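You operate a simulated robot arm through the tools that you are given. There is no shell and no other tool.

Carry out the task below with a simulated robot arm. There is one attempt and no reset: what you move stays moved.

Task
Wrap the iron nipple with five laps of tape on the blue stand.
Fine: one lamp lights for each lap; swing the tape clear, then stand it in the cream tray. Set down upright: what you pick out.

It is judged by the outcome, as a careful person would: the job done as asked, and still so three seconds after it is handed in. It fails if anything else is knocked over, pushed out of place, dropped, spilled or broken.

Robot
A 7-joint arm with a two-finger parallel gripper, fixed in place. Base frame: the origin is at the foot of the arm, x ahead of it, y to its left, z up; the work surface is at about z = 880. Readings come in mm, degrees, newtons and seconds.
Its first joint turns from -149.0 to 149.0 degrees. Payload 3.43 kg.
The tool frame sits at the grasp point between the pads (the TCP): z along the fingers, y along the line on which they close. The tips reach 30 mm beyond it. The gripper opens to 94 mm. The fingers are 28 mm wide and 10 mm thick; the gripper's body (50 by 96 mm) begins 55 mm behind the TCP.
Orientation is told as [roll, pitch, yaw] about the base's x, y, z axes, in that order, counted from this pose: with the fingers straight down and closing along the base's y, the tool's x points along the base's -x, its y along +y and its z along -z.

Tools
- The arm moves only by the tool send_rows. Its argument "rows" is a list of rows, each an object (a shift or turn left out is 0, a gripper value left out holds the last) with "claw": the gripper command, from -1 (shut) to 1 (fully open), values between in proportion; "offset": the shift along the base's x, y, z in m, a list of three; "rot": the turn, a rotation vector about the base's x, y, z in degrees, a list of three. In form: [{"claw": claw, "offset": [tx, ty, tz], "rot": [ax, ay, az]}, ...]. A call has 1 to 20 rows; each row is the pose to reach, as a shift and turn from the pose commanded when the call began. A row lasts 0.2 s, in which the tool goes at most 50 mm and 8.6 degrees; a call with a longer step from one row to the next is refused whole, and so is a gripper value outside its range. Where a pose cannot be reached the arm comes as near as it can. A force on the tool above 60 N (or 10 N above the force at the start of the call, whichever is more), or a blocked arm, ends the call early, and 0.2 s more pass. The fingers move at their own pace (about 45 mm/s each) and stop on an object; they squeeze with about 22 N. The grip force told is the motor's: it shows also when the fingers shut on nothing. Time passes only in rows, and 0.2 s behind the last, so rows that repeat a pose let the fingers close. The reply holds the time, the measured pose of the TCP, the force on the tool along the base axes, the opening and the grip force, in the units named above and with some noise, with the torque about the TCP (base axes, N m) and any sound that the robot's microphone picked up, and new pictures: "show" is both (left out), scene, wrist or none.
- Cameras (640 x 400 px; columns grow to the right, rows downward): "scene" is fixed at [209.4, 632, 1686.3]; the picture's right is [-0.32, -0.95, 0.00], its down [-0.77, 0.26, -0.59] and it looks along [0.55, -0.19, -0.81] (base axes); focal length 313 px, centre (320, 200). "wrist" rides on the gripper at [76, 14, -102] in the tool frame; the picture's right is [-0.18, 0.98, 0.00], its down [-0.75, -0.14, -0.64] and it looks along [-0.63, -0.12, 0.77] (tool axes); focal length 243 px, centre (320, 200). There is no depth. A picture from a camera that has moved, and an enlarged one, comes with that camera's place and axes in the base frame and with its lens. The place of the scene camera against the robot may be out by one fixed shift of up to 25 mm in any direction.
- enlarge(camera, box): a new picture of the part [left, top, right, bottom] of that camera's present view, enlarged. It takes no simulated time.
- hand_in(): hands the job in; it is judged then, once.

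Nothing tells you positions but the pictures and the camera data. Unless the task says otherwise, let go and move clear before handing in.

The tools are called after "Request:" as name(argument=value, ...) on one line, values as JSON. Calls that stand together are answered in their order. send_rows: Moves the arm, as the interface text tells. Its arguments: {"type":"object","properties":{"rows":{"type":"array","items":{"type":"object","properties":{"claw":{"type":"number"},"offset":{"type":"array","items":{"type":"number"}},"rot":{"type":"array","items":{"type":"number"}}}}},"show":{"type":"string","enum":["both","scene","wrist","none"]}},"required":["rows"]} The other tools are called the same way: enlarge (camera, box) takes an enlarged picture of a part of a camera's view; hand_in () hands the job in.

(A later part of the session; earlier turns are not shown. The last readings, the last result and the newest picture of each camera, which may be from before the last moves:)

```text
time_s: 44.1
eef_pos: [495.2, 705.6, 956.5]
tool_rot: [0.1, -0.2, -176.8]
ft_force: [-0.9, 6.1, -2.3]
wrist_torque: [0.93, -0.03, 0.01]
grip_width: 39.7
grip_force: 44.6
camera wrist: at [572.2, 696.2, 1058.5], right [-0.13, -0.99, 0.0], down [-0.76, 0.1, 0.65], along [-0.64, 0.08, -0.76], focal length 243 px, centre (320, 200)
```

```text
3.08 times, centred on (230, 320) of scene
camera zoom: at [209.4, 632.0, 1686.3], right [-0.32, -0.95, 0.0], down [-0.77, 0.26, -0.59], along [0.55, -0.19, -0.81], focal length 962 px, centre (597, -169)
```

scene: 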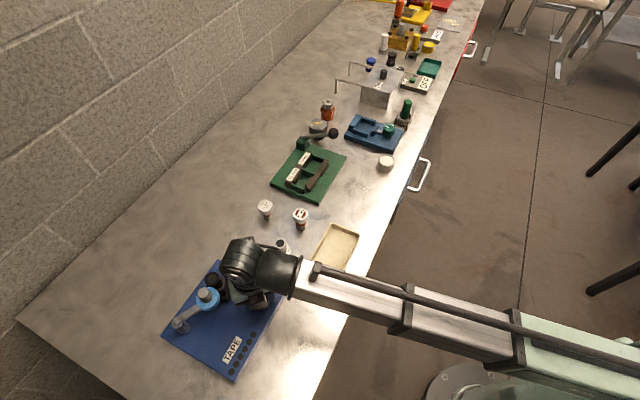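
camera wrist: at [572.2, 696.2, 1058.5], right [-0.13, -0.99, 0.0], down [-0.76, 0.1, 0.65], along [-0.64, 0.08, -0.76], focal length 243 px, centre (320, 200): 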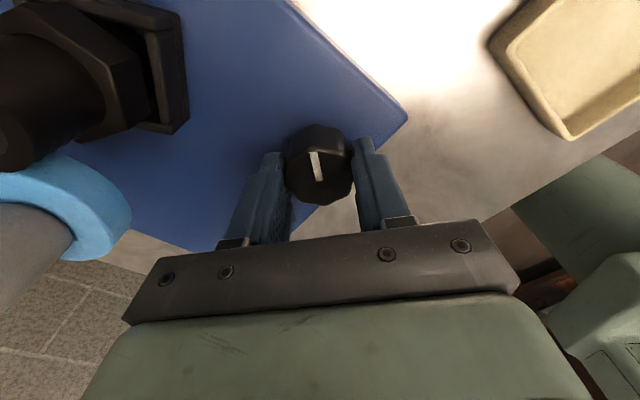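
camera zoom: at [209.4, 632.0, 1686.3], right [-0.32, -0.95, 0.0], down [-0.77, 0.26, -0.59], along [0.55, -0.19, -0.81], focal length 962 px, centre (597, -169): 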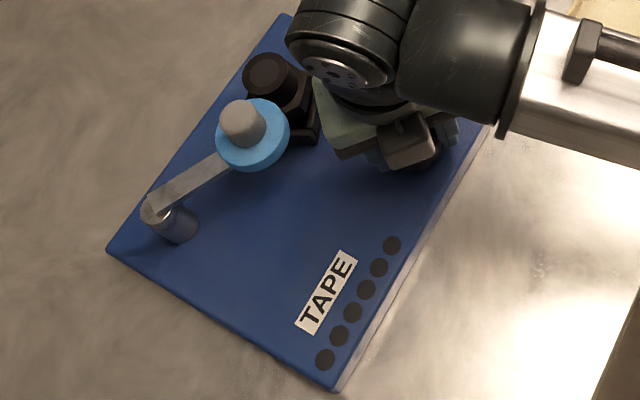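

The knob turns freely with the gripper. Continuing clockwise and watching the lamps.

Request:
send_rows(rows=[{"claw": -1, "rot": [0, 0, -8]}, {"rot": [0, 0, -16]}, {"rot": [0, 0, -24]}, {"rot": [0, 0, -32]}, {"rot": [0, 0, -40]}, {"rot": [0, 0, -48]}, {"rot": [0, 0, -56]}, {"rot": [0, 0, -64]}, {"rot": [0, 0, -72]}, {"rot": [0, 0, -80]}, {"rot": [0, 0, -88]}, {"rot": [0, 0, -96]}, {"rot": [0, 0, -104]}, {"rot": [0, 0, -112]}, {"rot": [0, 0, -120]}, {"rot": [0, 0, -128]}, {"rot": [0, 0, -136]}, {"rot": [0, 0, -144]}, {"rot": [0, 0, -152]}, {"rot": [0, 0, -160]}], show="both")

Request:
enlarge(camera="scene", box=[160, 255, 300, 385])

```text
time_s: 48.3
eef_pos: [495.4, 707.5, 956.6]
tool_rot: [0.1, -0.4, 23.1]
ft_force: [11.9, 9.6, 5.7]
wrist_torque: [0.04, -1.0, 0.01]
grip_width: 39.6
grip_force: 45.0
camera wrist: at [418.7, 689.0, 1058.3], right [-0.22, 0.98, 0.0], down [0.74, 0.16, 0.65], along [0.63, 0.14, -0.76], focal length 243 px, centre (320, 200)
```

scene: 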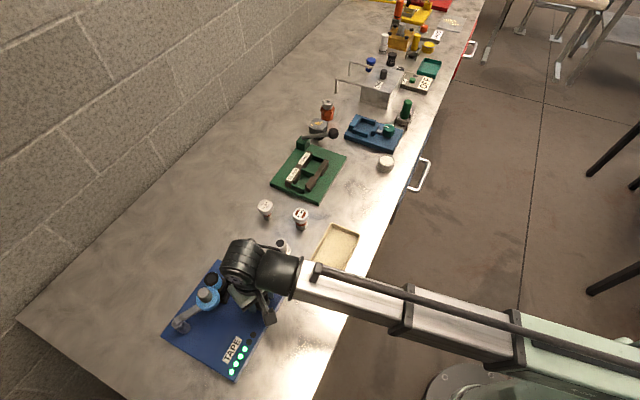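
wrist: 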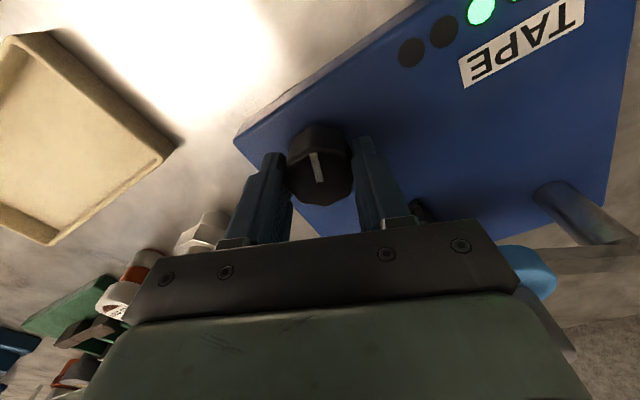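

```text
3.08 times, centred on (230, 320) of scene
camera zoom: at [209.4, 632.0, 1686.3], right [-0.32, -0.95, 0.0], down [-0.77, 0.26, -0.59], along [0.55, -0.19, -0.81], focal length 962 px, centre (597, -169)
```

zoom: 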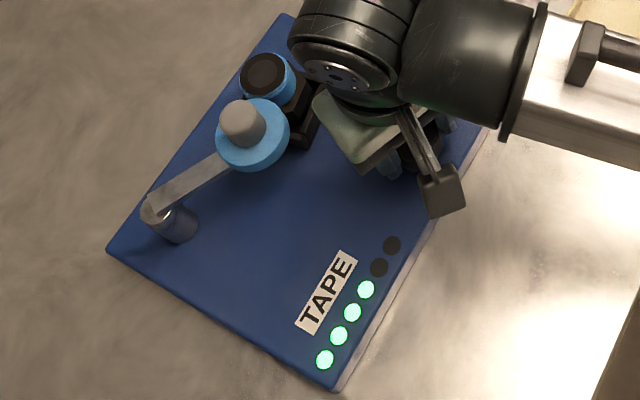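

Four lamps are already lit after ~202° of turning, and blue tape is on the nipple — so roughly 45–50° per lap. I'll now creep in tiny steps to get exactly the fifth lamp.

Request:
send_rows(rows=[{"claw": -1, "rot": [0, 0, 0]}], show="scene")

Request:
enlarge(camera="scene", box=[160, 255, 300, 385])

```text
time_s: 48.7
eef_pos: [495.4, 706.4, 955.6]
tool_rot: [0.2, -0.4, 23.2]
ft_force: [11.7, 7.8, 2.8]
wrist_torque: [0.07, -1.36, -0.03]
grip_width: 39.7
grip_force: 44.6
```

scene: 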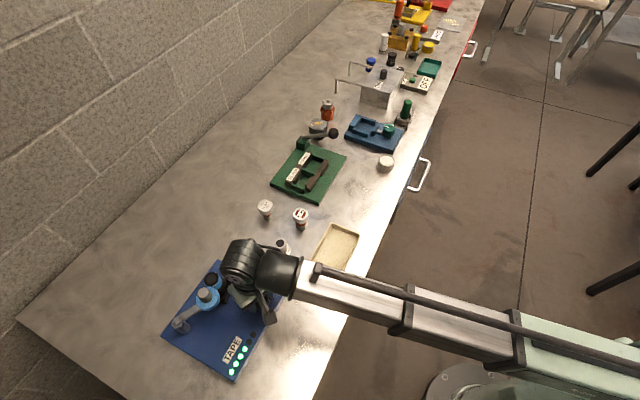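

```text
3.08 times, centred on (230, 320) of scene
camera zoom: at [209.4, 632.0, 1686.3], right [-0.32, -0.95, 0.0], down [-0.77, 0.26, -0.59], along [0.55, -0.19, -0.81], focal length 962 px, centre (597, -169)
```

zoom: 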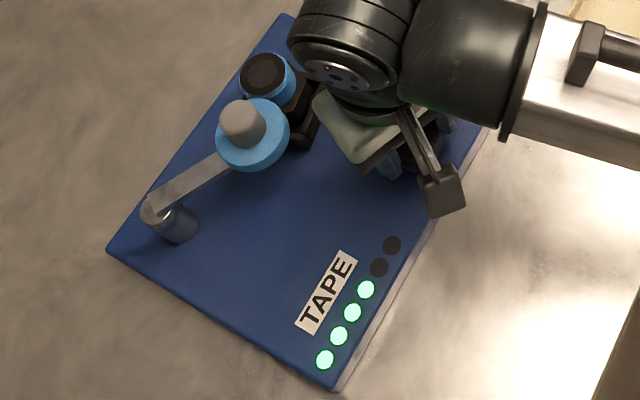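

Still four — so it counts rotation, not time. Turning in small increments.

Request:
send_rows(rows=[{"claw": -1, "rot": [0, 0, -4]}, {"rot": [0, 0, -8]}], show="scene")

Request:
enlarge(camera="scene", box=[200, 310, 280, 385])

```text
time_s: 49.3
eef_pos: [495.9, 707.2, 955.8]
tool_rot: [0.0, -0.2, 15.2]
ft_force: [8.5, 6.7, -3.6]
wrist_torque: [0.07, -1.58, -0.01]
grip_width: 39.5
grip_force: 44.8
```

scene: 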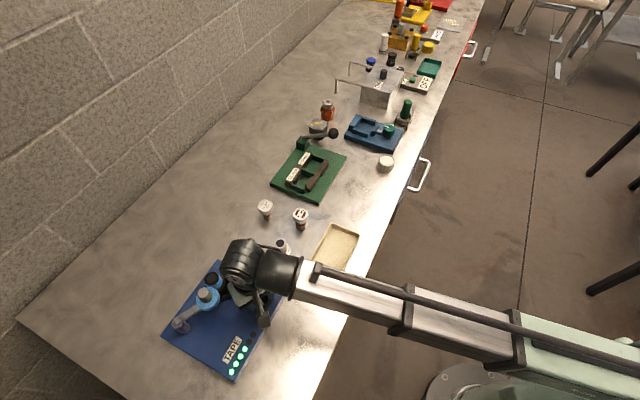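

```text
5.33 times, centred on (240, 348) of scene
camera zoom: at [209.4, 632.0, 1686.3], right [-0.32, -0.95, 0.0], down [-0.77, 0.26, -0.59], along [0.55, -0.19, -0.81], focal length 1667 px, centre (747, -587)
```

zoom: 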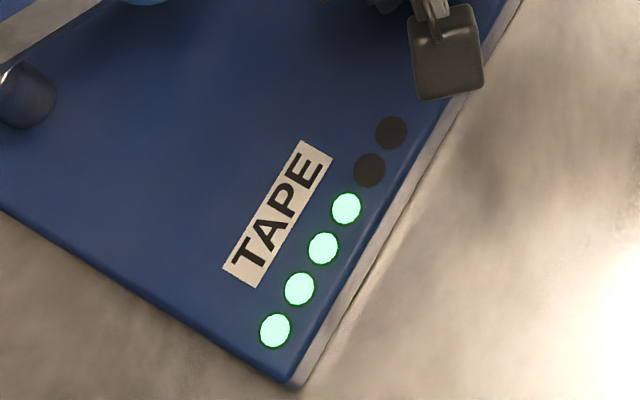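

Still four lamps at ~210°. Continuing in small increments.

Request:
send_rows(rows=[{"claw": -1, "rot": [0, 0, -4]}, {"rot": [0, 0, -8]}], show="none")

Request:
enlarge(camera="scene", box=[200, 310, 280, 385])

```text
time_s: 49.9
eef_pos: [495.6, 707.3, 955.7]
tool_rot: [0.1, -0.3, 7.2]
ft_force: [9.3, 8.4, -4.7]
wrist_torque: [-0.24, -0.7, -0.01]
grip_width: 39.6
grip_force: 45.5
```

```text
5.33 times, centred on (240, 348) of scene
camera zoom: at [209.4, 632.0, 1686.3], right [-0.32, -0.95, 0.0], down [-0.77, 0.26, -0.59], along [0.55, -0.19, -0.81], focal length 1667 px, centre (747, -587)
```

zoom: 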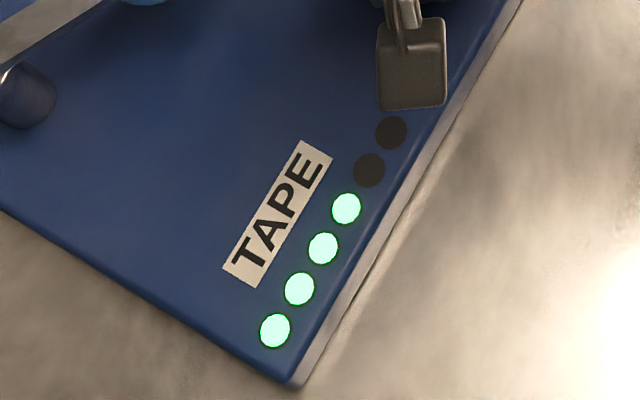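

Four still, at ~218°. One more step.

Request:
send_rows(rows=[{"claw": -1, "rot": [0, 0, -4]}, {"rot": [0, 0, -8]}], show="none")

Request:
enlarge(camera="scene", box=[200, 310, 280, 385])

```text
time_s: 50.5
eef_pos: [494.8, 706.9, 956.1]
tool_rot: [0.1, -0.2, -0.8]
ft_force: [14.4, 6.7, 3.6]
wrist_torque: [-0.51, 0.89, -0.01]
grip_width: 39.8
grip_force: 45.5
```

```text
5.33 times, centred on (240, 348) of scene
camera zoom: at [209.4, 632.0, 1686.3], right [-0.32, -0.95, 0.0], down [-0.77, 0.26, -0.59], along [0.55, -0.19, -0.81], focal length 1667 px, centre (747, -587)
```

zoom: 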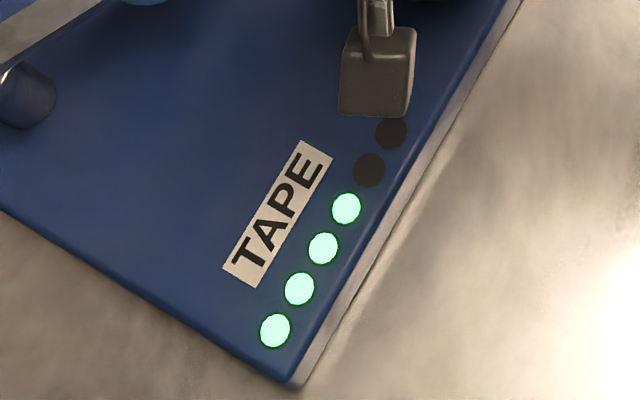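

Four still at ~226°. Continuing.

Request:
send_rows(rows=[{"claw": -1, "rot": [0, 0, -4]}, {"rot": [0, 0, -6]}], show="none")

Request:
enlarge(camera="scene", box=[200, 310, 280, 385])

```text
time_s: 51.1
eef_pos: [494.7, 707.6, 955.5]
tool_rot: [0.1, -0.2, -6.8]
ft_force: [12.9, 6.6, 9.0]
wrist_torque: [-0.53, -0.02, 0.0]
grip_width: 39.4
grip_force: 45.4
```

```text
5.33 times, centred on (240, 348) of scene
camera zoom: at [209.4, 632.0, 1686.3], right [-0.32, -0.95, 0.0], down [-0.77, 0.26, -0.59], along [0.55, -0.19, -0.81], focal length 1667 px, centre (747, -587)
```

zoom: 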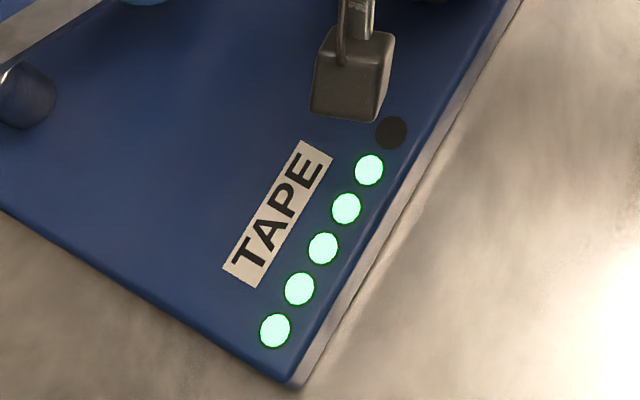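

Five lamps lit. Stopping here; opening the fingers and lifting straight off the knob.

Request:
send_rows(rows=[{"claw": 0.3}, {"claw": 0.3}, {"claw": 0.3}, {"claw": 0.3}], show="none")

Request:
send_rows(rows=[{"claw": 0.3, "offset": [0, 0, 0.02]}, {"offset": [0, 0, 0.05]}, {"offset": [0, 0, 0.09]}, {"offset": [0, 0, 0.12]}, {"offset": [0, 0, 0.15]}, {"offset": [0, 0, 0.15]}], show="both")

Request:
enlarge(camera="scene", box=[160, 255, 300, 385])

```text
time_s: 52.1
eef_pos: [494.5, 707.4, 955.7]
tool_rot: [0.1, -0.2, -6.7]
ft_force: [-0.4, -0.5, 0.1]
wrist_torque: [-0.02, 0.01, -0.03]
grip_width: 61.1
grip_force: 0.0
```

```text
time_s: 53.5
eef_pos: [492.3, 706.7, 1108.3]
tool_rot: [0.0, -0.3, -6.7]
ft_force: [-0.4, -1.0, 0.5]
wrist_torque: [0.01, 0.03, -0.01]
grip_width: 60.9
grip_force: 0.1
camera wrist: at [418.1, 728.2, 1210.5], right [0.3, 0.95, 0.0], down [0.73, -0.23, 0.65], along [0.62, -0.19, -0.76], focal length 243 px, centre (320, 200)
```

scene: 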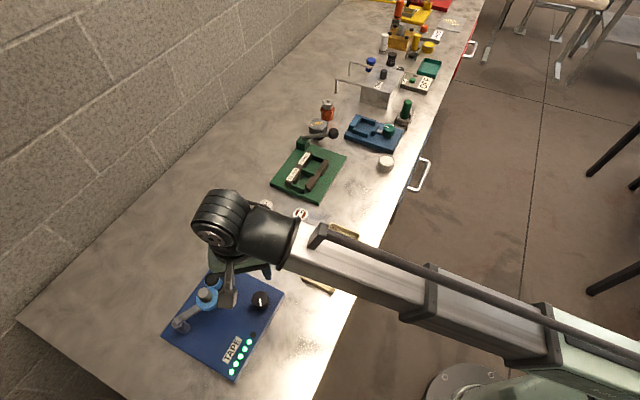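
wrist: 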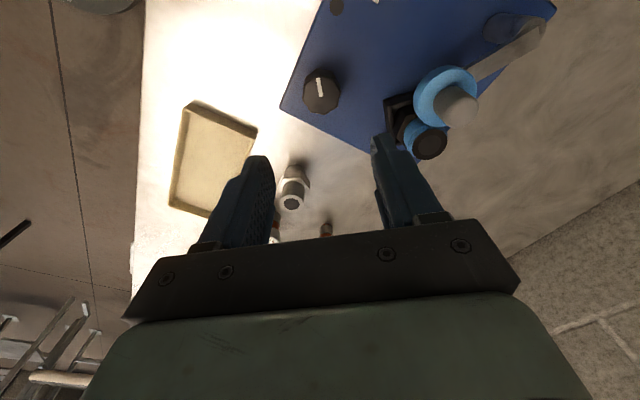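

```text
3.08 times, centred on (230, 320) of scene
camera zoom: at [209.4, 632.0, 1686.3], right [-0.32, -0.95, 0.0], down [-0.77, 0.26, -0.59], along [0.55, -0.19, -0.81], focal length 962 px, centre (597, -169)
```

zoom: 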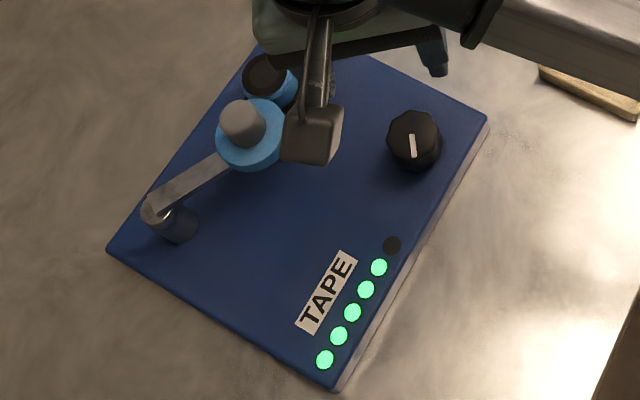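

Five lamps are lit and the nipple has a blue wrap. Now I'll go back above the tape handle near (519, 823) with the fingers turned to cage it again.

Request:
send_rows(rows=[{"claw": -0.05, "offset": [0.002, 0.009, 0], "rot": [0, 0, 8]}, {"offset": [0.004, 0.018, 0], "rot": [0, 0, 16]}, {"offset": [0.006, 0.027, 0], "rot": [0, 0, 24]}, {"offset": [0.008, 0.036, 0], "rot": [0, 0, 32]}, {"offset": [0.01, 0.045, 0], "rot": [0, 0, 40]}, {"offset": [0.012, 0.054, 0], "rot": [0, 0, 48]}, {"offset": [0.014, 0.063, 0], "rot": [0, 0, 56]}, {"offset": [0.016, 0.072, 0], "rot": [0, 0, 64]}, {"offset": [0.018, 0.081, 0], "rot": [0, 0, 72]}, {"offset": [0.02, 0.09, -0.005], "rot": [0, 0, 80]}, {"offset": [0.022, 0.1, -0.015], "rot": [0, 0, 88]}, {"offset": [0.024, 0.11, -0.03], "rot": [0, 0, 96]}, {"offset": [0.025, 0.117, -0.045], "rot": [0, 0, 104]}, {"offset": [0.025, 0.117, -0.045], "rot": [0, 0, 104]}], show="both")

Request:
enlarge(camera="wrist", box=[200, 50, 440, 230])

```text
time_s: 56.5
eef_pos: [519.0, 824.5, 1061.6]
tool_rot: [0.1, -0.4, 97.4]
ft_force: [1.1, 0.5, -0.7]
wrist_torque: [0.02, -0.01, -0.01]
grip_width: 44.6
grip_force: 0.0
camera wrist: at [515.4, 745.5, 1163.4], right [-1.0, 0.06, 0.0], down [0.04, 0.76, 0.65], along [0.03, 0.64, -0.76], focal length 243 px, centre (320, 200)
```

scene: 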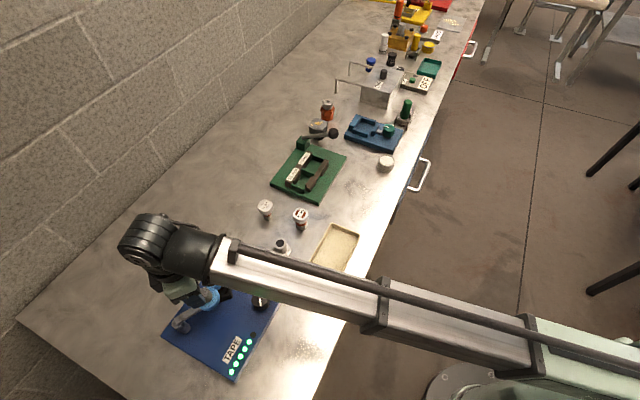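
wrist: 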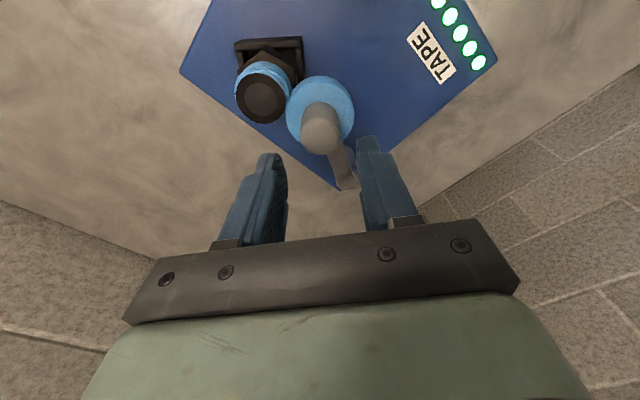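

```text
2.22 times, centred on (320, 140) of wrist
camera zoom: at [515.4, 745.5, 1163.4], right [-1.0, 0.06, 0.0], down [0.04, 0.76, 0.65], along [0.03, 0.64, -0.76], focal length 539 px, centre (320, 333)
```

zoom: 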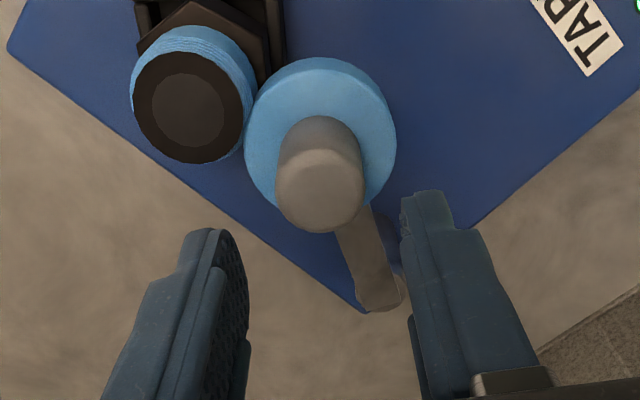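

Well aligned over the handle. Lowering to cage it (tips stay just above the nipple top).

Request:
send_rows(rows=[{"claw": -0.05, "offset": [0, -0.001, -0.012]}, {"offset": [-0.001, -0.001, -0.024]}, {"offset": [-0.001, -0.001, -0.032]}, {"offset": [-0.001, -0.001, -0.035]}, {"offset": [-0.001, -0.001, -0.035]}], show="wrist")

Request:
enlarge(camera="wrist", box=[200, 50, 440, 230])

```text
time_s: 57.7
eef_pos: [518.4, 822.6, 1024.6]
tool_rot: [0.1, -0.3, 97.3]
ft_force: [0.3, 0.8, 0.3]
wrist_torque: [-0.01, -0.01, 0.01]
grip_width: 44.8
grip_force: 0.0
camera wrist: at [514.5, 743.8, 1127.9], right [-1.0, 0.06, 0.0], down [0.05, 0.76, 0.65], along [0.04, 0.64, -0.76], focal length 243 px, centre (320, 200)
```

wrist: 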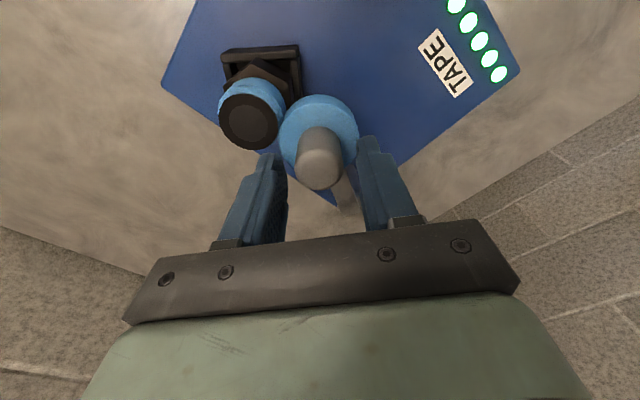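

```text
2.22 times, centred on (320, 140) of wrist
camera zoom: at [514.5, 743.8, 1127.9], right [-1.0, 0.06, 0.0], down [0.05, 0.76, 0.65], along [0.04, 0.64, -0.76], focal length 539 px, centre (320, 333)
```

zoom: 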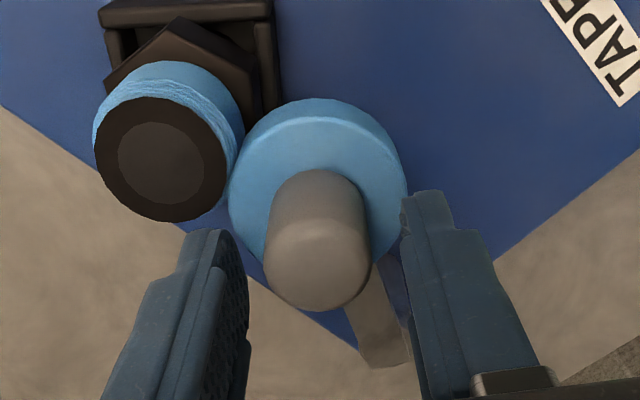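

Sweeping the tape arm back to its parked position.

Request:
send_rows(rows=[{"claw": -0.05, "offset": [-0.0068, -0.0004, 0], "rot": [0, 0, 0]}, {"offset": [-0.0126, -0.0023, 0], "rot": [0, 0, -2]}, {"offset": [-0.0185, -0.0036, 0], "rot": [0, 0, -4]}, {"offset": [-0.0245, -0.0043, 0], "rot": [0, 0, -7]}, {"offset": [-0.0305, -0.0045, 0], "rot": [0, 0, -10]}, {"offset": [-0.0366, -0.0041, 0], "rot": [0, 0, -13]}, {"offset": [-0.0426, -0.0032, 0], "rot": [0, 0, -16]}, {"offset": [-0.0487, -0.0017, 0], "rot": [0, 0, -19]}, {"offset": [-0.0545, 0.0003, 0], "rot": [0, 0, -22]}, {"offset": [-0.06, 0.0027, 0], "rot": [0, 0, -25]}, {"offset": [-0.0655, 0.0056, 0], "rot": [0, 0, -28]}, {"offset": [-0.0655, 0.0056, 0], "rot": [0, 0, -28]}], show="both")

Request:
enlarge(camera="wrist", box=[150, 50, 440, 230])

```text
time_s: 60.3
eef_pos: [453.3, 827.6, 1027.2]
tool_rot: [0.1, -0.3, 69.2]
ft_force: [0.4, -0.7, 0.4]
wrist_torque: [-0.01, -0.02, 0.0]
grip_width: 44.8
grip_force: 0.0
camera wrist: at [412.8, 760.2, 1128.9], right [-0.85, 0.52, 0.0], down [0.4, 0.65, 0.65], along [0.33, 0.55, -0.76], focal length 243 px, centre (320, 200)
```

scene: 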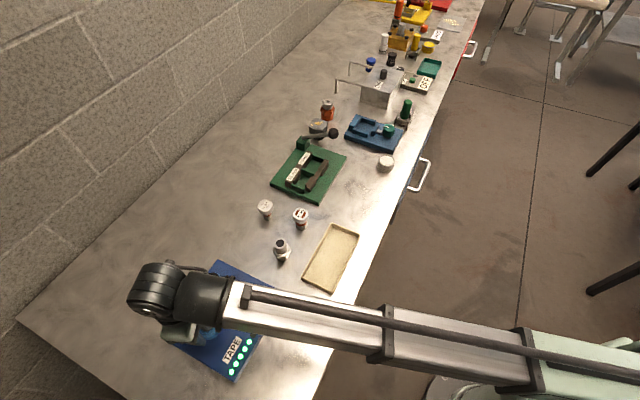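
wrist: 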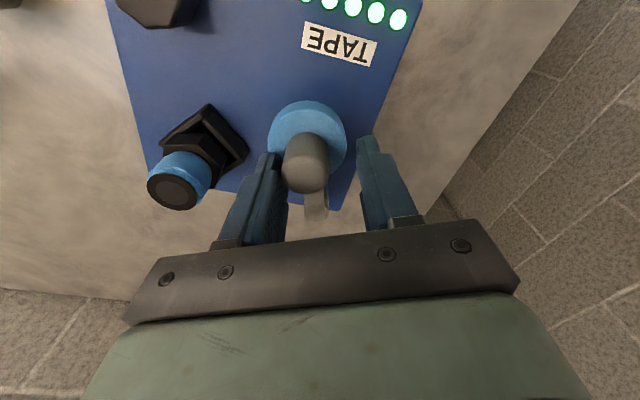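

```text
2.21 times, centred on (295, 140) of wrist
camera zoom: at [412.8, 760.2, 1128.9], right [-0.85, 0.52, 0.0], down [0.4, 0.65, 0.65], along [0.33, 0.55, -0.76], focal length 535 px, centre (375, 332)
```

zoom: 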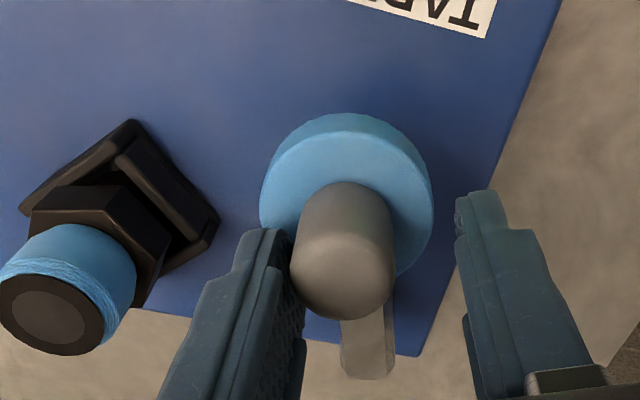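

The tape is back clear, parked; the nest has rotated with the winding. I'll rise and move over the wrapped nipple near (559, 798).

Request:
send_rows(rows=[{"claw": -0.05, "offset": [0.004, -0.001, 0.02]}, {"offset": [0.004, -0.001, 0.05]}, {"claw": 0.5, "offset": [0.004, -0.001, 0.075], "rot": [0, 0, -6]}, {"offset": [0.03, -0.008, 0.075], "rot": [0, 0, -12]}, {"offset": [0.06, -0.016, 0.075], "rot": [0, 0, -18]}, {"offset": [0.085, -0.024, 0.065], "rot": [0, 0, -24]}, {"offset": [0.105, -0.03, 0.055], "rot": [0, 0, -24]}, {"offset": [0.105, -0.03, 0.035], "rot": [0, 0, -24]}, {"offset": [0.105, -0.03, 0.025], "rot": [0, 0, -24]}, {"offset": [0.105, -0.03, 0.025], "rot": [0, 0, -24]}], show="both")

Request:
enlarge(camera="wrist", box=[200, 50, 440, 230])

Request:
enlarge(camera="scene", box=[160, 255, 300, 385])

```text
time_s: 62.5
eef_pos: [558.7, 797.2, 1051.4]
tool_rot: [0.2, -0.3, 45.4]
ft_force: [-0.5, -0.1, -0.6]
wrist_torque: [-0.01, 0.03, 0.0]
grip_width: 70.3
grip_force: 0.0
camera wrist: at [494.5, 751.7, 1153.8], right [-0.57, 0.82, 0.0], down [0.63, 0.43, 0.65], along [0.53, 0.37, -0.76], focal length 243 px, centre (320, 200)
```

scene: 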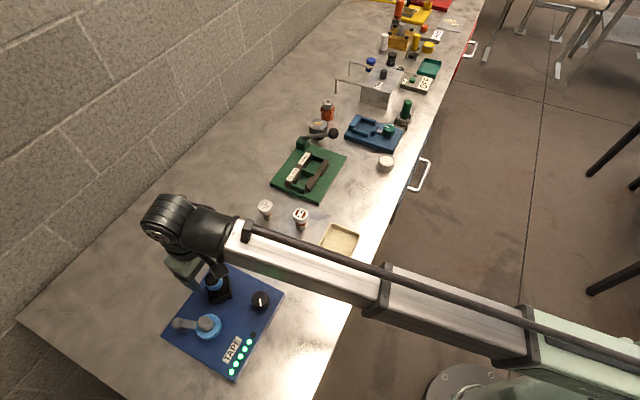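
wrist: 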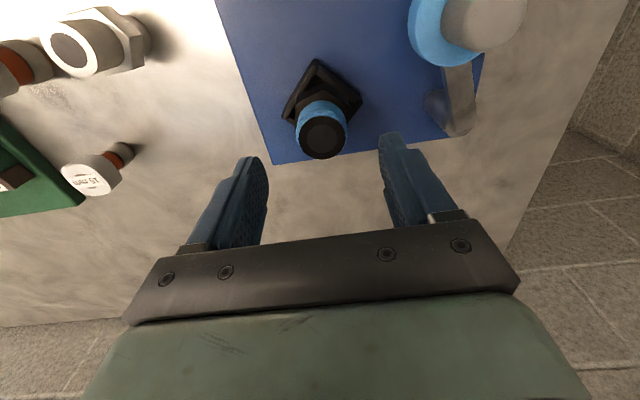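

```text
2.22 times, centred on (320, 140) of wrist
camera zoom: at [494.5, 751.7, 1153.8], right [-0.57, 0.82, 0.0], down [0.63, 0.43, 0.65], along [0.53, 0.37, -0.76], focal length 539 px, centre (320, 333)
```

zoom: 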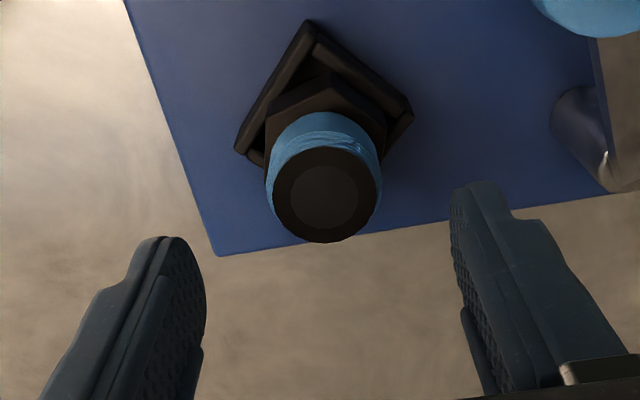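

```text
3.08 times, centred on (230, 320) of scene
camera zoom: at [209.4, 632.0, 1686.3], right [-0.32, -0.95, 0.0], down [-0.77, 0.26, -0.59], along [0.55, -0.19, -0.81], focal length 962 px, centre (597, -169)
```

zoom: 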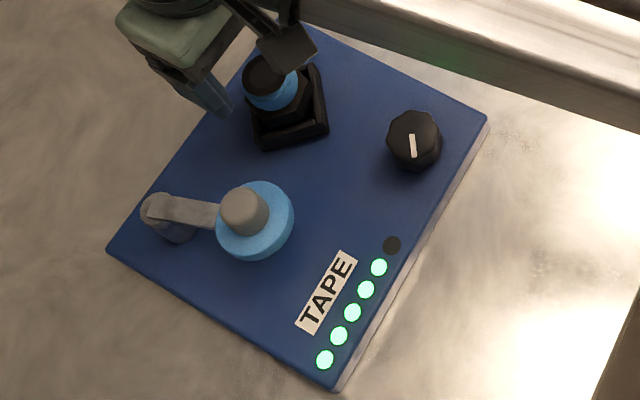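

The wrapped nipple stands upright at about (557, 798), tape clear. Lowering onto it and gripping the upper tube.

Request:
send_rows(rows=[{"claw": 0.5, "offset": [-0.0016, 0.0005, -0.015]}, {"offset": [-0.0016, 0.0005, -0.03]}, {"offset": [-0.0016, 0.0005, -0.043]}, {"offset": [-0.0016, 0.0005, -0.051]}, {"offset": [-0.0016, 0.0005, -0.051]}, {"offset": [-0.0016, 0.0005, -0.051]}], show="wrist")

Request:
enlarge(camera="wrist", box=[200, 50, 440, 230])

```text
time_s: 63.9
eef_pos: [556.6, 796.9, 999.6]
tool_rot: [0.1, -0.3, 45.3]
ft_force: [-0.2, -0.5, -0.2]
wrist_torque: [-0.01, 0.0, 0.01]
grip_width: 70.7
grip_force: 0.1
camera wrist: at [492.7, 752.2, 1102.3], right [-0.57, 0.82, 0.0], down [0.63, 0.43, 0.65], along [0.53, 0.37, -0.76], focal length 243 px, centre (320, 200)
```

wrist: 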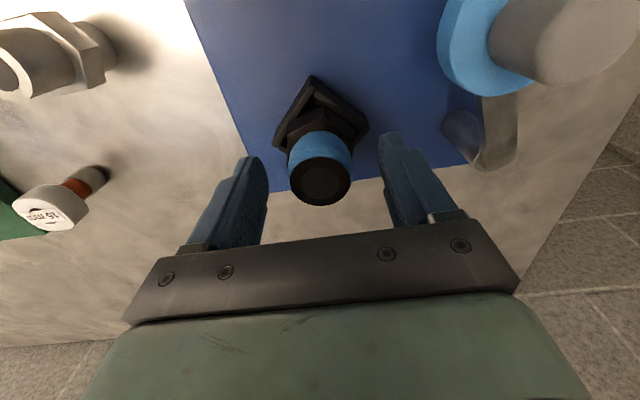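

```text
2.22 times, centred on (320, 140) of wrist
camera zoom: at [492.7, 752.2, 1102.3], right [-0.57, 0.82, 0.0], down [0.63, 0.43, 0.65], along [0.53, 0.37, -0.76], focal length 539 px, centre (320, 333)
```

zoom: 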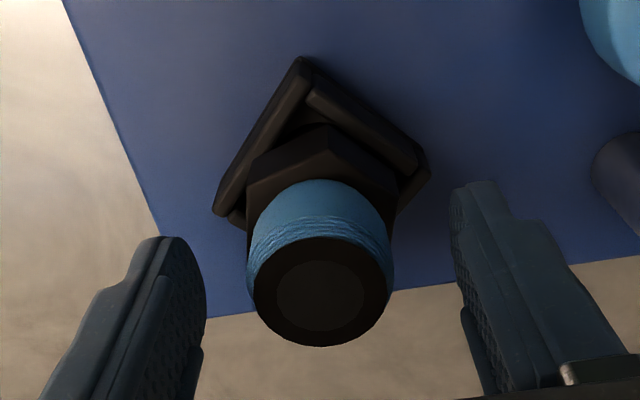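

Centred. Closing the gripper.

Request:
send_rows(rows=[{"claw": -1}, {"claw": -1}, {"claw": -1}, {"claw": -1}, {"claw": -1}], show="none")

Request:
send_rows(rows=[{"claw": -1, "offset": [0, 0, 0.005]}, {"offset": [0, 0, 0.015]}, {"offset": [0, 0, 0.03]}, {"offset": [0, 0, 0.05]}, {"offset": [0, 0, 0.075]}, {"offset": [0, 0, 0.1]}, {"offset": [0, 0, 0.1]}], show="both")

Request:
enlarge(camera="wrist", box=[200, 50, 440, 230])

Request:
enlarge(camera="scene", box=[140, 205, 300, 385])

```text
time_s: 65.1
eef_pos: [557.2, 797.5, 1000.8]
tool_rot: [0.0, -0.3, 45.3]
ft_force: [1.4, -1.4, 0.9]
wrist_torque: [-0.07, -0.05, 0.0]
grip_width: 32.2
grip_force: 22.1
```

```text
time_s: 66.7
eef_pos: [555.2, 798.2, 1100.0]
tool_rot: [0.1, -0.2, 45.3]
ft_force: [-0.4, 0.2, -2.5]
wrist_torque: [-0.02, 0.02, -0.03]
grip_width: 32.0
grip_force: 22.3
camera wrist: at [491.8, 753.2, 1201.9], right [-0.57, 0.82, 0.0], down [0.63, 0.43, 0.65], along [0.53, 0.37, -0.76], focal length 243 px, centre (320, 200)
```

scene: 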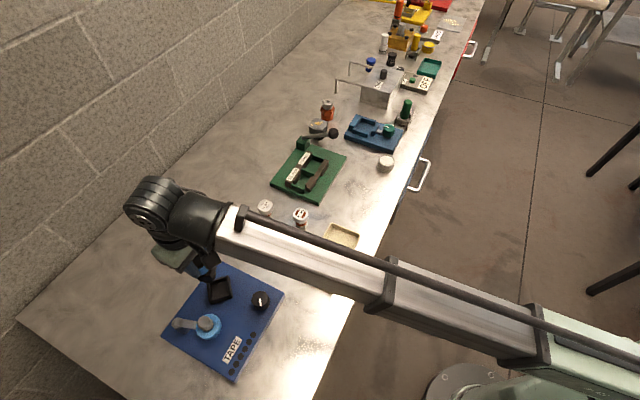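
wrist: 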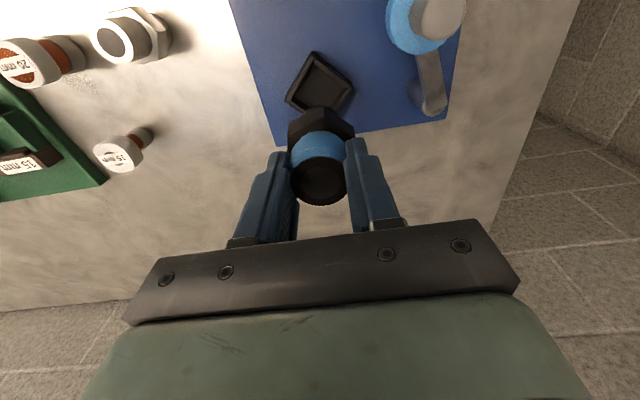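

```text
2.22 times, centred on (320, 140) of wrist
camera zoom: at [491.8, 753.2, 1201.9], right [-0.57, 0.82, 0.0], down [0.63, 0.43, 0.65], along [0.53, 0.37, -0.76], focal length 539 px, centre (320, 333)
```

zoom: 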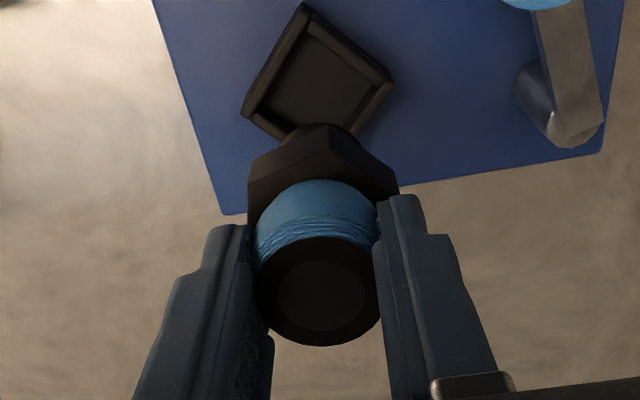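

```text
2.22 times, centred on (220, 295) of scene
camera zoom: at [209.4, 632.0, 1686.3], right [-0.32, -0.95, 0.0], down [-0.77, 0.26, -0.59], along [0.55, -0.19, -0.81], focal length 695 px, centre (542, -11)
```

zoom: 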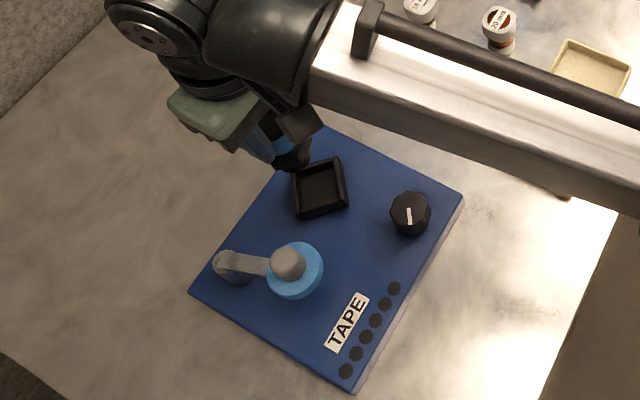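

The wrapped nipple is held securely and the tape is clear (lamps reset as it left the nest). Carrying it high toward the cream tray near (566, 498).

Request:
send_rows(rows=[{"claw": -1, "offset": [0, -0.03, 0]}, {"offset": [0, -0.07, 0]}, {"offset": [0, -0.11, 0]}, {"offset": [0, -0.15, 0]}, {"offset": [0.002, -0.19, 0]}, {"offset": [0.004, -0.23, 0]}, {"offset": [0.006, -0.265, 0]}, {"offset": [0.008, -0.29, 0]}, {"offset": [0.008, -0.29, 0]}], show="both")

Request:
enlarge(camera="wrist", box=[180, 0, 460, 220])

Request:
enlarge(camera="scene", box=[240, 180, 400, 310])

```text
time_s: 68.7
eef_pos: [565.3, 508.9, 1098.0]
tool_rot: [0.1, -0.3, 45.2]
ft_force: [0.5, 1.2, -2.1]
wrist_torque: [0.0, 0.01, -0.03]
grip_width: 31.9
grip_force: 21.6
camera wrist: at [500.7, 463.3, 1201.5], right [-0.57, 0.82, 0.0], down [0.63, 0.43, 0.65], along [0.53, 0.37, -0.76], focal length 243 px, centre (320, 200)
```

scene: 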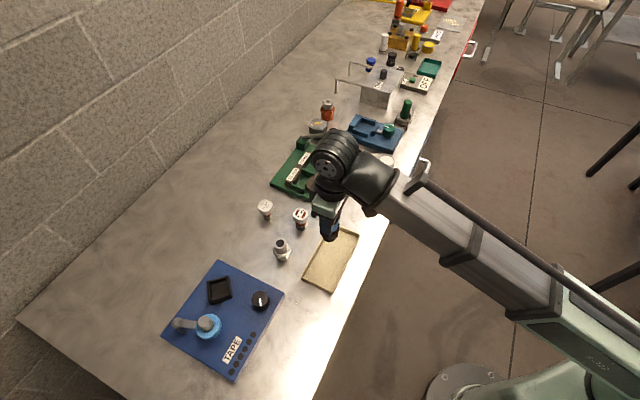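
wrist: 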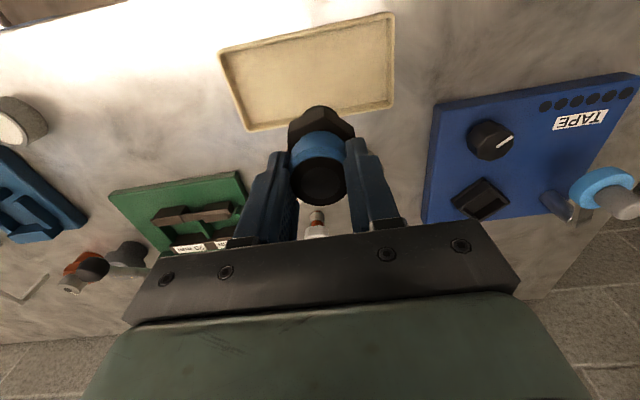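

```text
1.82 times, centred on (320, 110) of wrist
camera zoom: at [500.7, 463.3, 1201.5], right [-0.57, 0.82, 0.0], down [0.63, 0.43, 0.65], along [0.53, 0.37, -0.76], focal length 441 px, centre (320, 364)
```

zoom: 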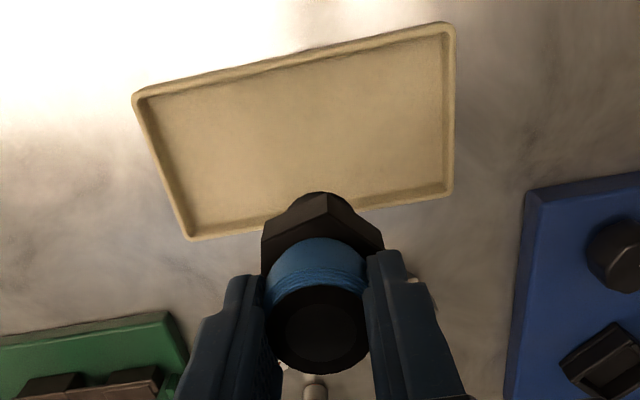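

```text
3.08 times, centred on (320, 245) of scene
camera zoom: at [209.4, 632.0, 1686.3], right [-0.32, -0.95, 0.0], down [-0.77, 0.26, -0.59], along [0.55, -0.19, -0.81], focal length 962 px, centre (320, 62)
```

zoom: 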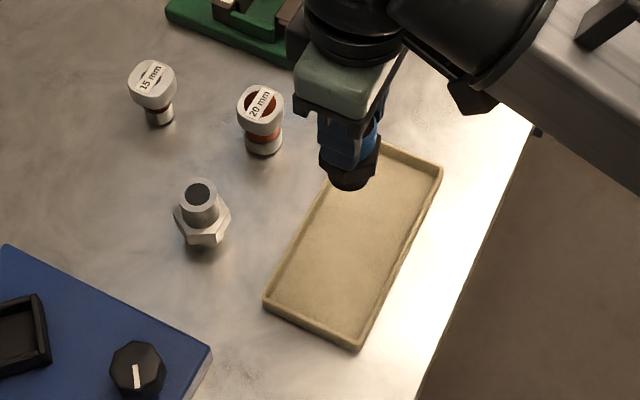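

The tray's inner floor is centred near (571, 501), about 177×88 mm. I'll move over the centre and descend most of the way.

Request:
send_rows(rows=[{"claw": -1, "offset": [0.003, -0.0035, -0.01]}, {"offset": [0.0063, -0.007, -0.03]}, {"offset": [0.0063, -0.007, -0.06]}, {"offset": [0.0063, -0.007, -0.085]}, {"offset": [0.0063, -0.007, -0.1]}, {"offset": [0.0063, -0.007, -0.11]}, {"offset": [0.0063, -0.007, -0.11]}, {"offset": [0.0063, -0.007, -0.11]}], show="both")

Request:
enlarge(camera="scene", box=[270, 200, 390, 300])

Request:
enlarge(camera="wrist", box=[180, 30, 460, 230])

```text
time_s: 70.5
eef_pos: [571.2, 502.4, 991.0]
tool_rot: [0.1, -0.3, 45.3]
ft_force: [-1.0, 0.1, -2.2]
wrist_torque: [0.01, -0.01, 0.02]
grip_width: 32.1
grip_force: 21.9
camera wrist: at [507.1, 456.9, 1093.2], right [-0.57, 0.82, 0.0], down [0.63, 0.43, 0.65], along [0.53, 0.37, -0.76], focal length 243 px, centre (320, 200)
```

scene: 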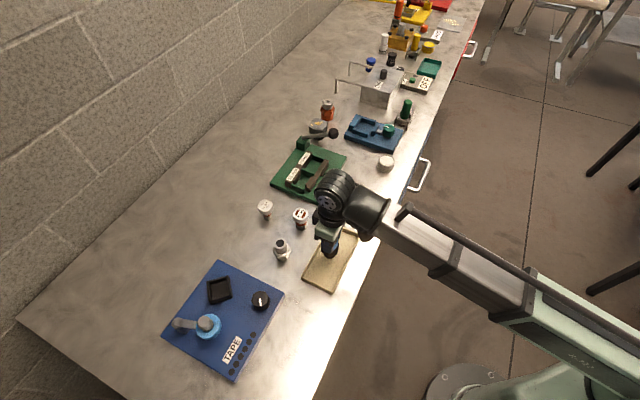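
wrist: 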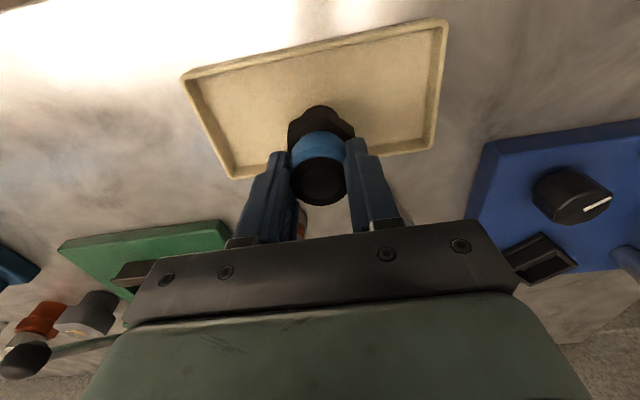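

```text
4.00 times, centred on (330, 250) of scene
camera zoom: at [209.4, 632.0, 1686.3], right [-0.32, -0.95, 0.0], down [-0.77, 0.26, -0.59], along [0.55, -0.19, -0.81], focal length 1250 px, centre (280, 0)
```

zoom: 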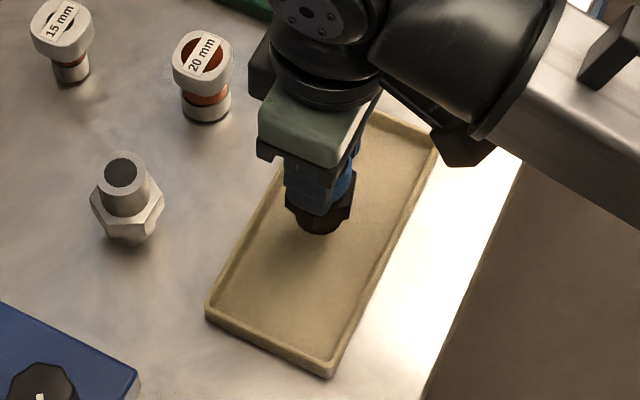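

```text
2.00 times, centred on (320, 130) of wrist
camera zoom: at [507.1, 456.9, 1093.2], right [-0.57, 0.82, 0.0], down [0.63, 0.43, 0.65], along [0.53, 0.37, -0.76], focal length 485 px, centre (320, 340)
```

zoom: 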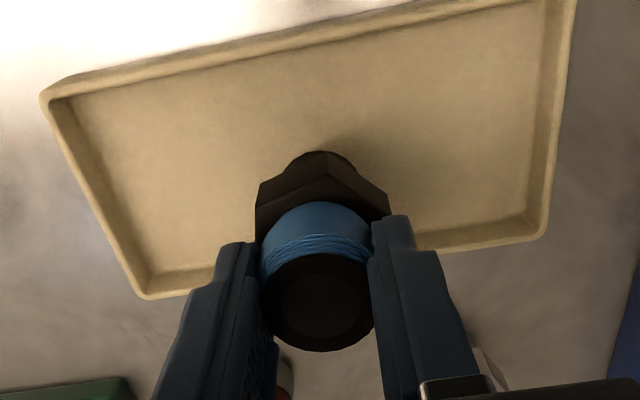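

Nicely centred over the tray. Lowering to just above the expected floor contact.

Request:
send_rows(rows=[{"claw": -1, "offset": [0, 0, -0.006]}, {"offset": [0, 0, -0.012]}, {"offset": [0, 0, -0.016]}, {"offset": [0, 0, -0.018]}, {"offset": [0, 0, -0.018]}], show="none")

Request:
send_rows(rows=[{"claw": -1, "offset": [0, 0, -0.001]}, {"offset": [0, 0, -0.002]}, {"offset": [0, 0, -0.002]}], show="none")

```text
time_s: 71.7
eef_pos: [570.2, 503.0, 972.8]
tool_rot: [0.2, -0.4, 45.3]
ft_force: [0.1, 0.2, -2.2]
wrist_torque: [0.01, 0.02, -0.02]
grip_width: 32.1
grip_force: 22.1
```

```text
time_s: 72.5
eef_pos: [571.1, 503.1, 969.7]
tool_rot: [0.1, -0.3, 45.3]
ft_force: [-0.9, 0.4, -1.9]
wrist_torque: [0.0, 0.04, 0.02]
grip_width: 32.0
grip_force: 22.0
```

No contact yet at 970; continuing in 1 mm steps.

Request:
send_rows(rows=[{"claw": -1, "offset": [0, 0, -0.001]}, {"offset": [0, 0, -0.0015]}, {"offset": [0, 0, -0.0015]}], show="none")

Request:
send_rows(rows=[{"claw": -1, "offset": [0, 0, -0.0005]}, {"offset": [0, 0, -0.001]}, {"offset": [0, 0, -0.001]}], show="none")

```text
time_s: 73.3
eef_pos: [570.9, 502.0, 968.4]
tool_rot: [0.1, -0.3, 45.2]
ft_force: [-0.5, 0.6, -2.2]
wrist_torque: [0.0, -0.03, -0.02]
grip_width: 32.2
grip_force: 21.9
```

```text
time_s: 74.1
eef_pos: [570.3, 501.6, 967.6]
tool_rot: [0.1, -0.4, 45.3]
ft_force: [0.5, 0.6, -1.8]
wrist_torque: [-0.06, -0.01, -0.01]
grip_width: 32.1
grip_force: 21.4
```

Request:
send_rows(rows=[{"claw": -1, "offset": [0, 0, -0.0005]}, {"offset": [0, 0, -0.001]}, {"offset": [0, 0, -0.001]}], show="none")

Request:
send_rows(rows=[{"claw": -1, "offset": [0, 0, -0.0005]}, {"offset": [0, 0, -0.001]}, {"offset": [0, 0, -0.001]}], show="wrist")

```text
time_s: 74.9
eef_pos: [570.1, 501.1, 966.4]
tool_rot: [0.1, -0.3, 45.3]
ft_force: [-0.8, -0.4, -1.8]
wrist_torque: [-0.01, -0.03, 0.0]
grip_width: 32.1
grip_force: 22.3
```

```text
time_s: 75.7
eef_pos: [570.5, 502.3, 966.4]
tool_rot: [0.0, -0.3, 45.2]
ft_force: [0.7, -0.3, 4.4]
wrist_torque: [-0.1, -0.04, -0.03]
grip_width: 32.0
grip_force: 21.8
camera wrist: at [506.2, 456.2, 1068.4], right [-0.57, 0.82, 0.0], down [0.63, 0.43, 0.65], along [0.53, 0.37, -0.76], focal length 243 px, centre (320, 200)
```

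wrist: 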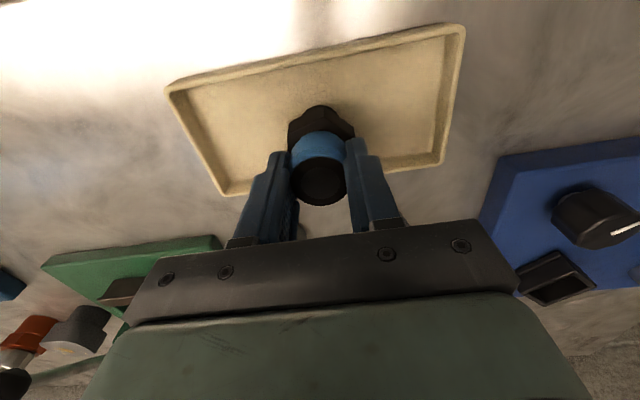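

Gentle contact (+4 N): the nipple is on the tray floor, well inside it. Releasing.

Request:
send_rows(rows=[{"claw": -0.2}, {"claw": 0.0}, {"claw": 0.2}, {"claw": 0.3}, {"claw": 0.3}], show="wrist")

Request:
enlarge(camera="wrist", box=[180, 30, 460, 230])

```text
time_s: 76.9
eef_pos: [570.5, 501.2, 965.8]
tool_rot: [0.0, -0.3, 45.3]
ft_force: [-0.9, -0.4, -0.8]
wrist_torque: [0.01, -0.02, 0.02]
grip_width: 61.1
grip_force: 0.0
camera wrist: at [506.2, 456.3, 1068.1], right [-0.57, 0.82, 0.0], down [0.63, 0.43, 0.65], along [0.53, 0.37, -0.76], focal length 243 px, centre (320, 200)
```

wrist: 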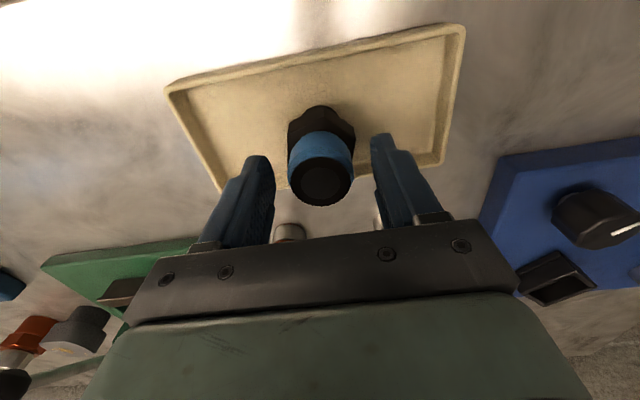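

```text
2.00 times, centred on (320, 130) of wrist
camera zoom: at [506.2, 456.3, 1068.1], right [-0.57, 0.82, 0.0], down [0.63, 0.43, 0.65], along [0.53, 0.37, -0.76], focal length 485 px, centre (320, 340)
```

zoom: 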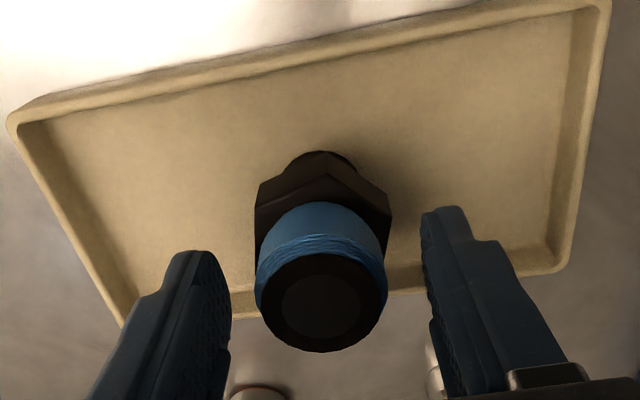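

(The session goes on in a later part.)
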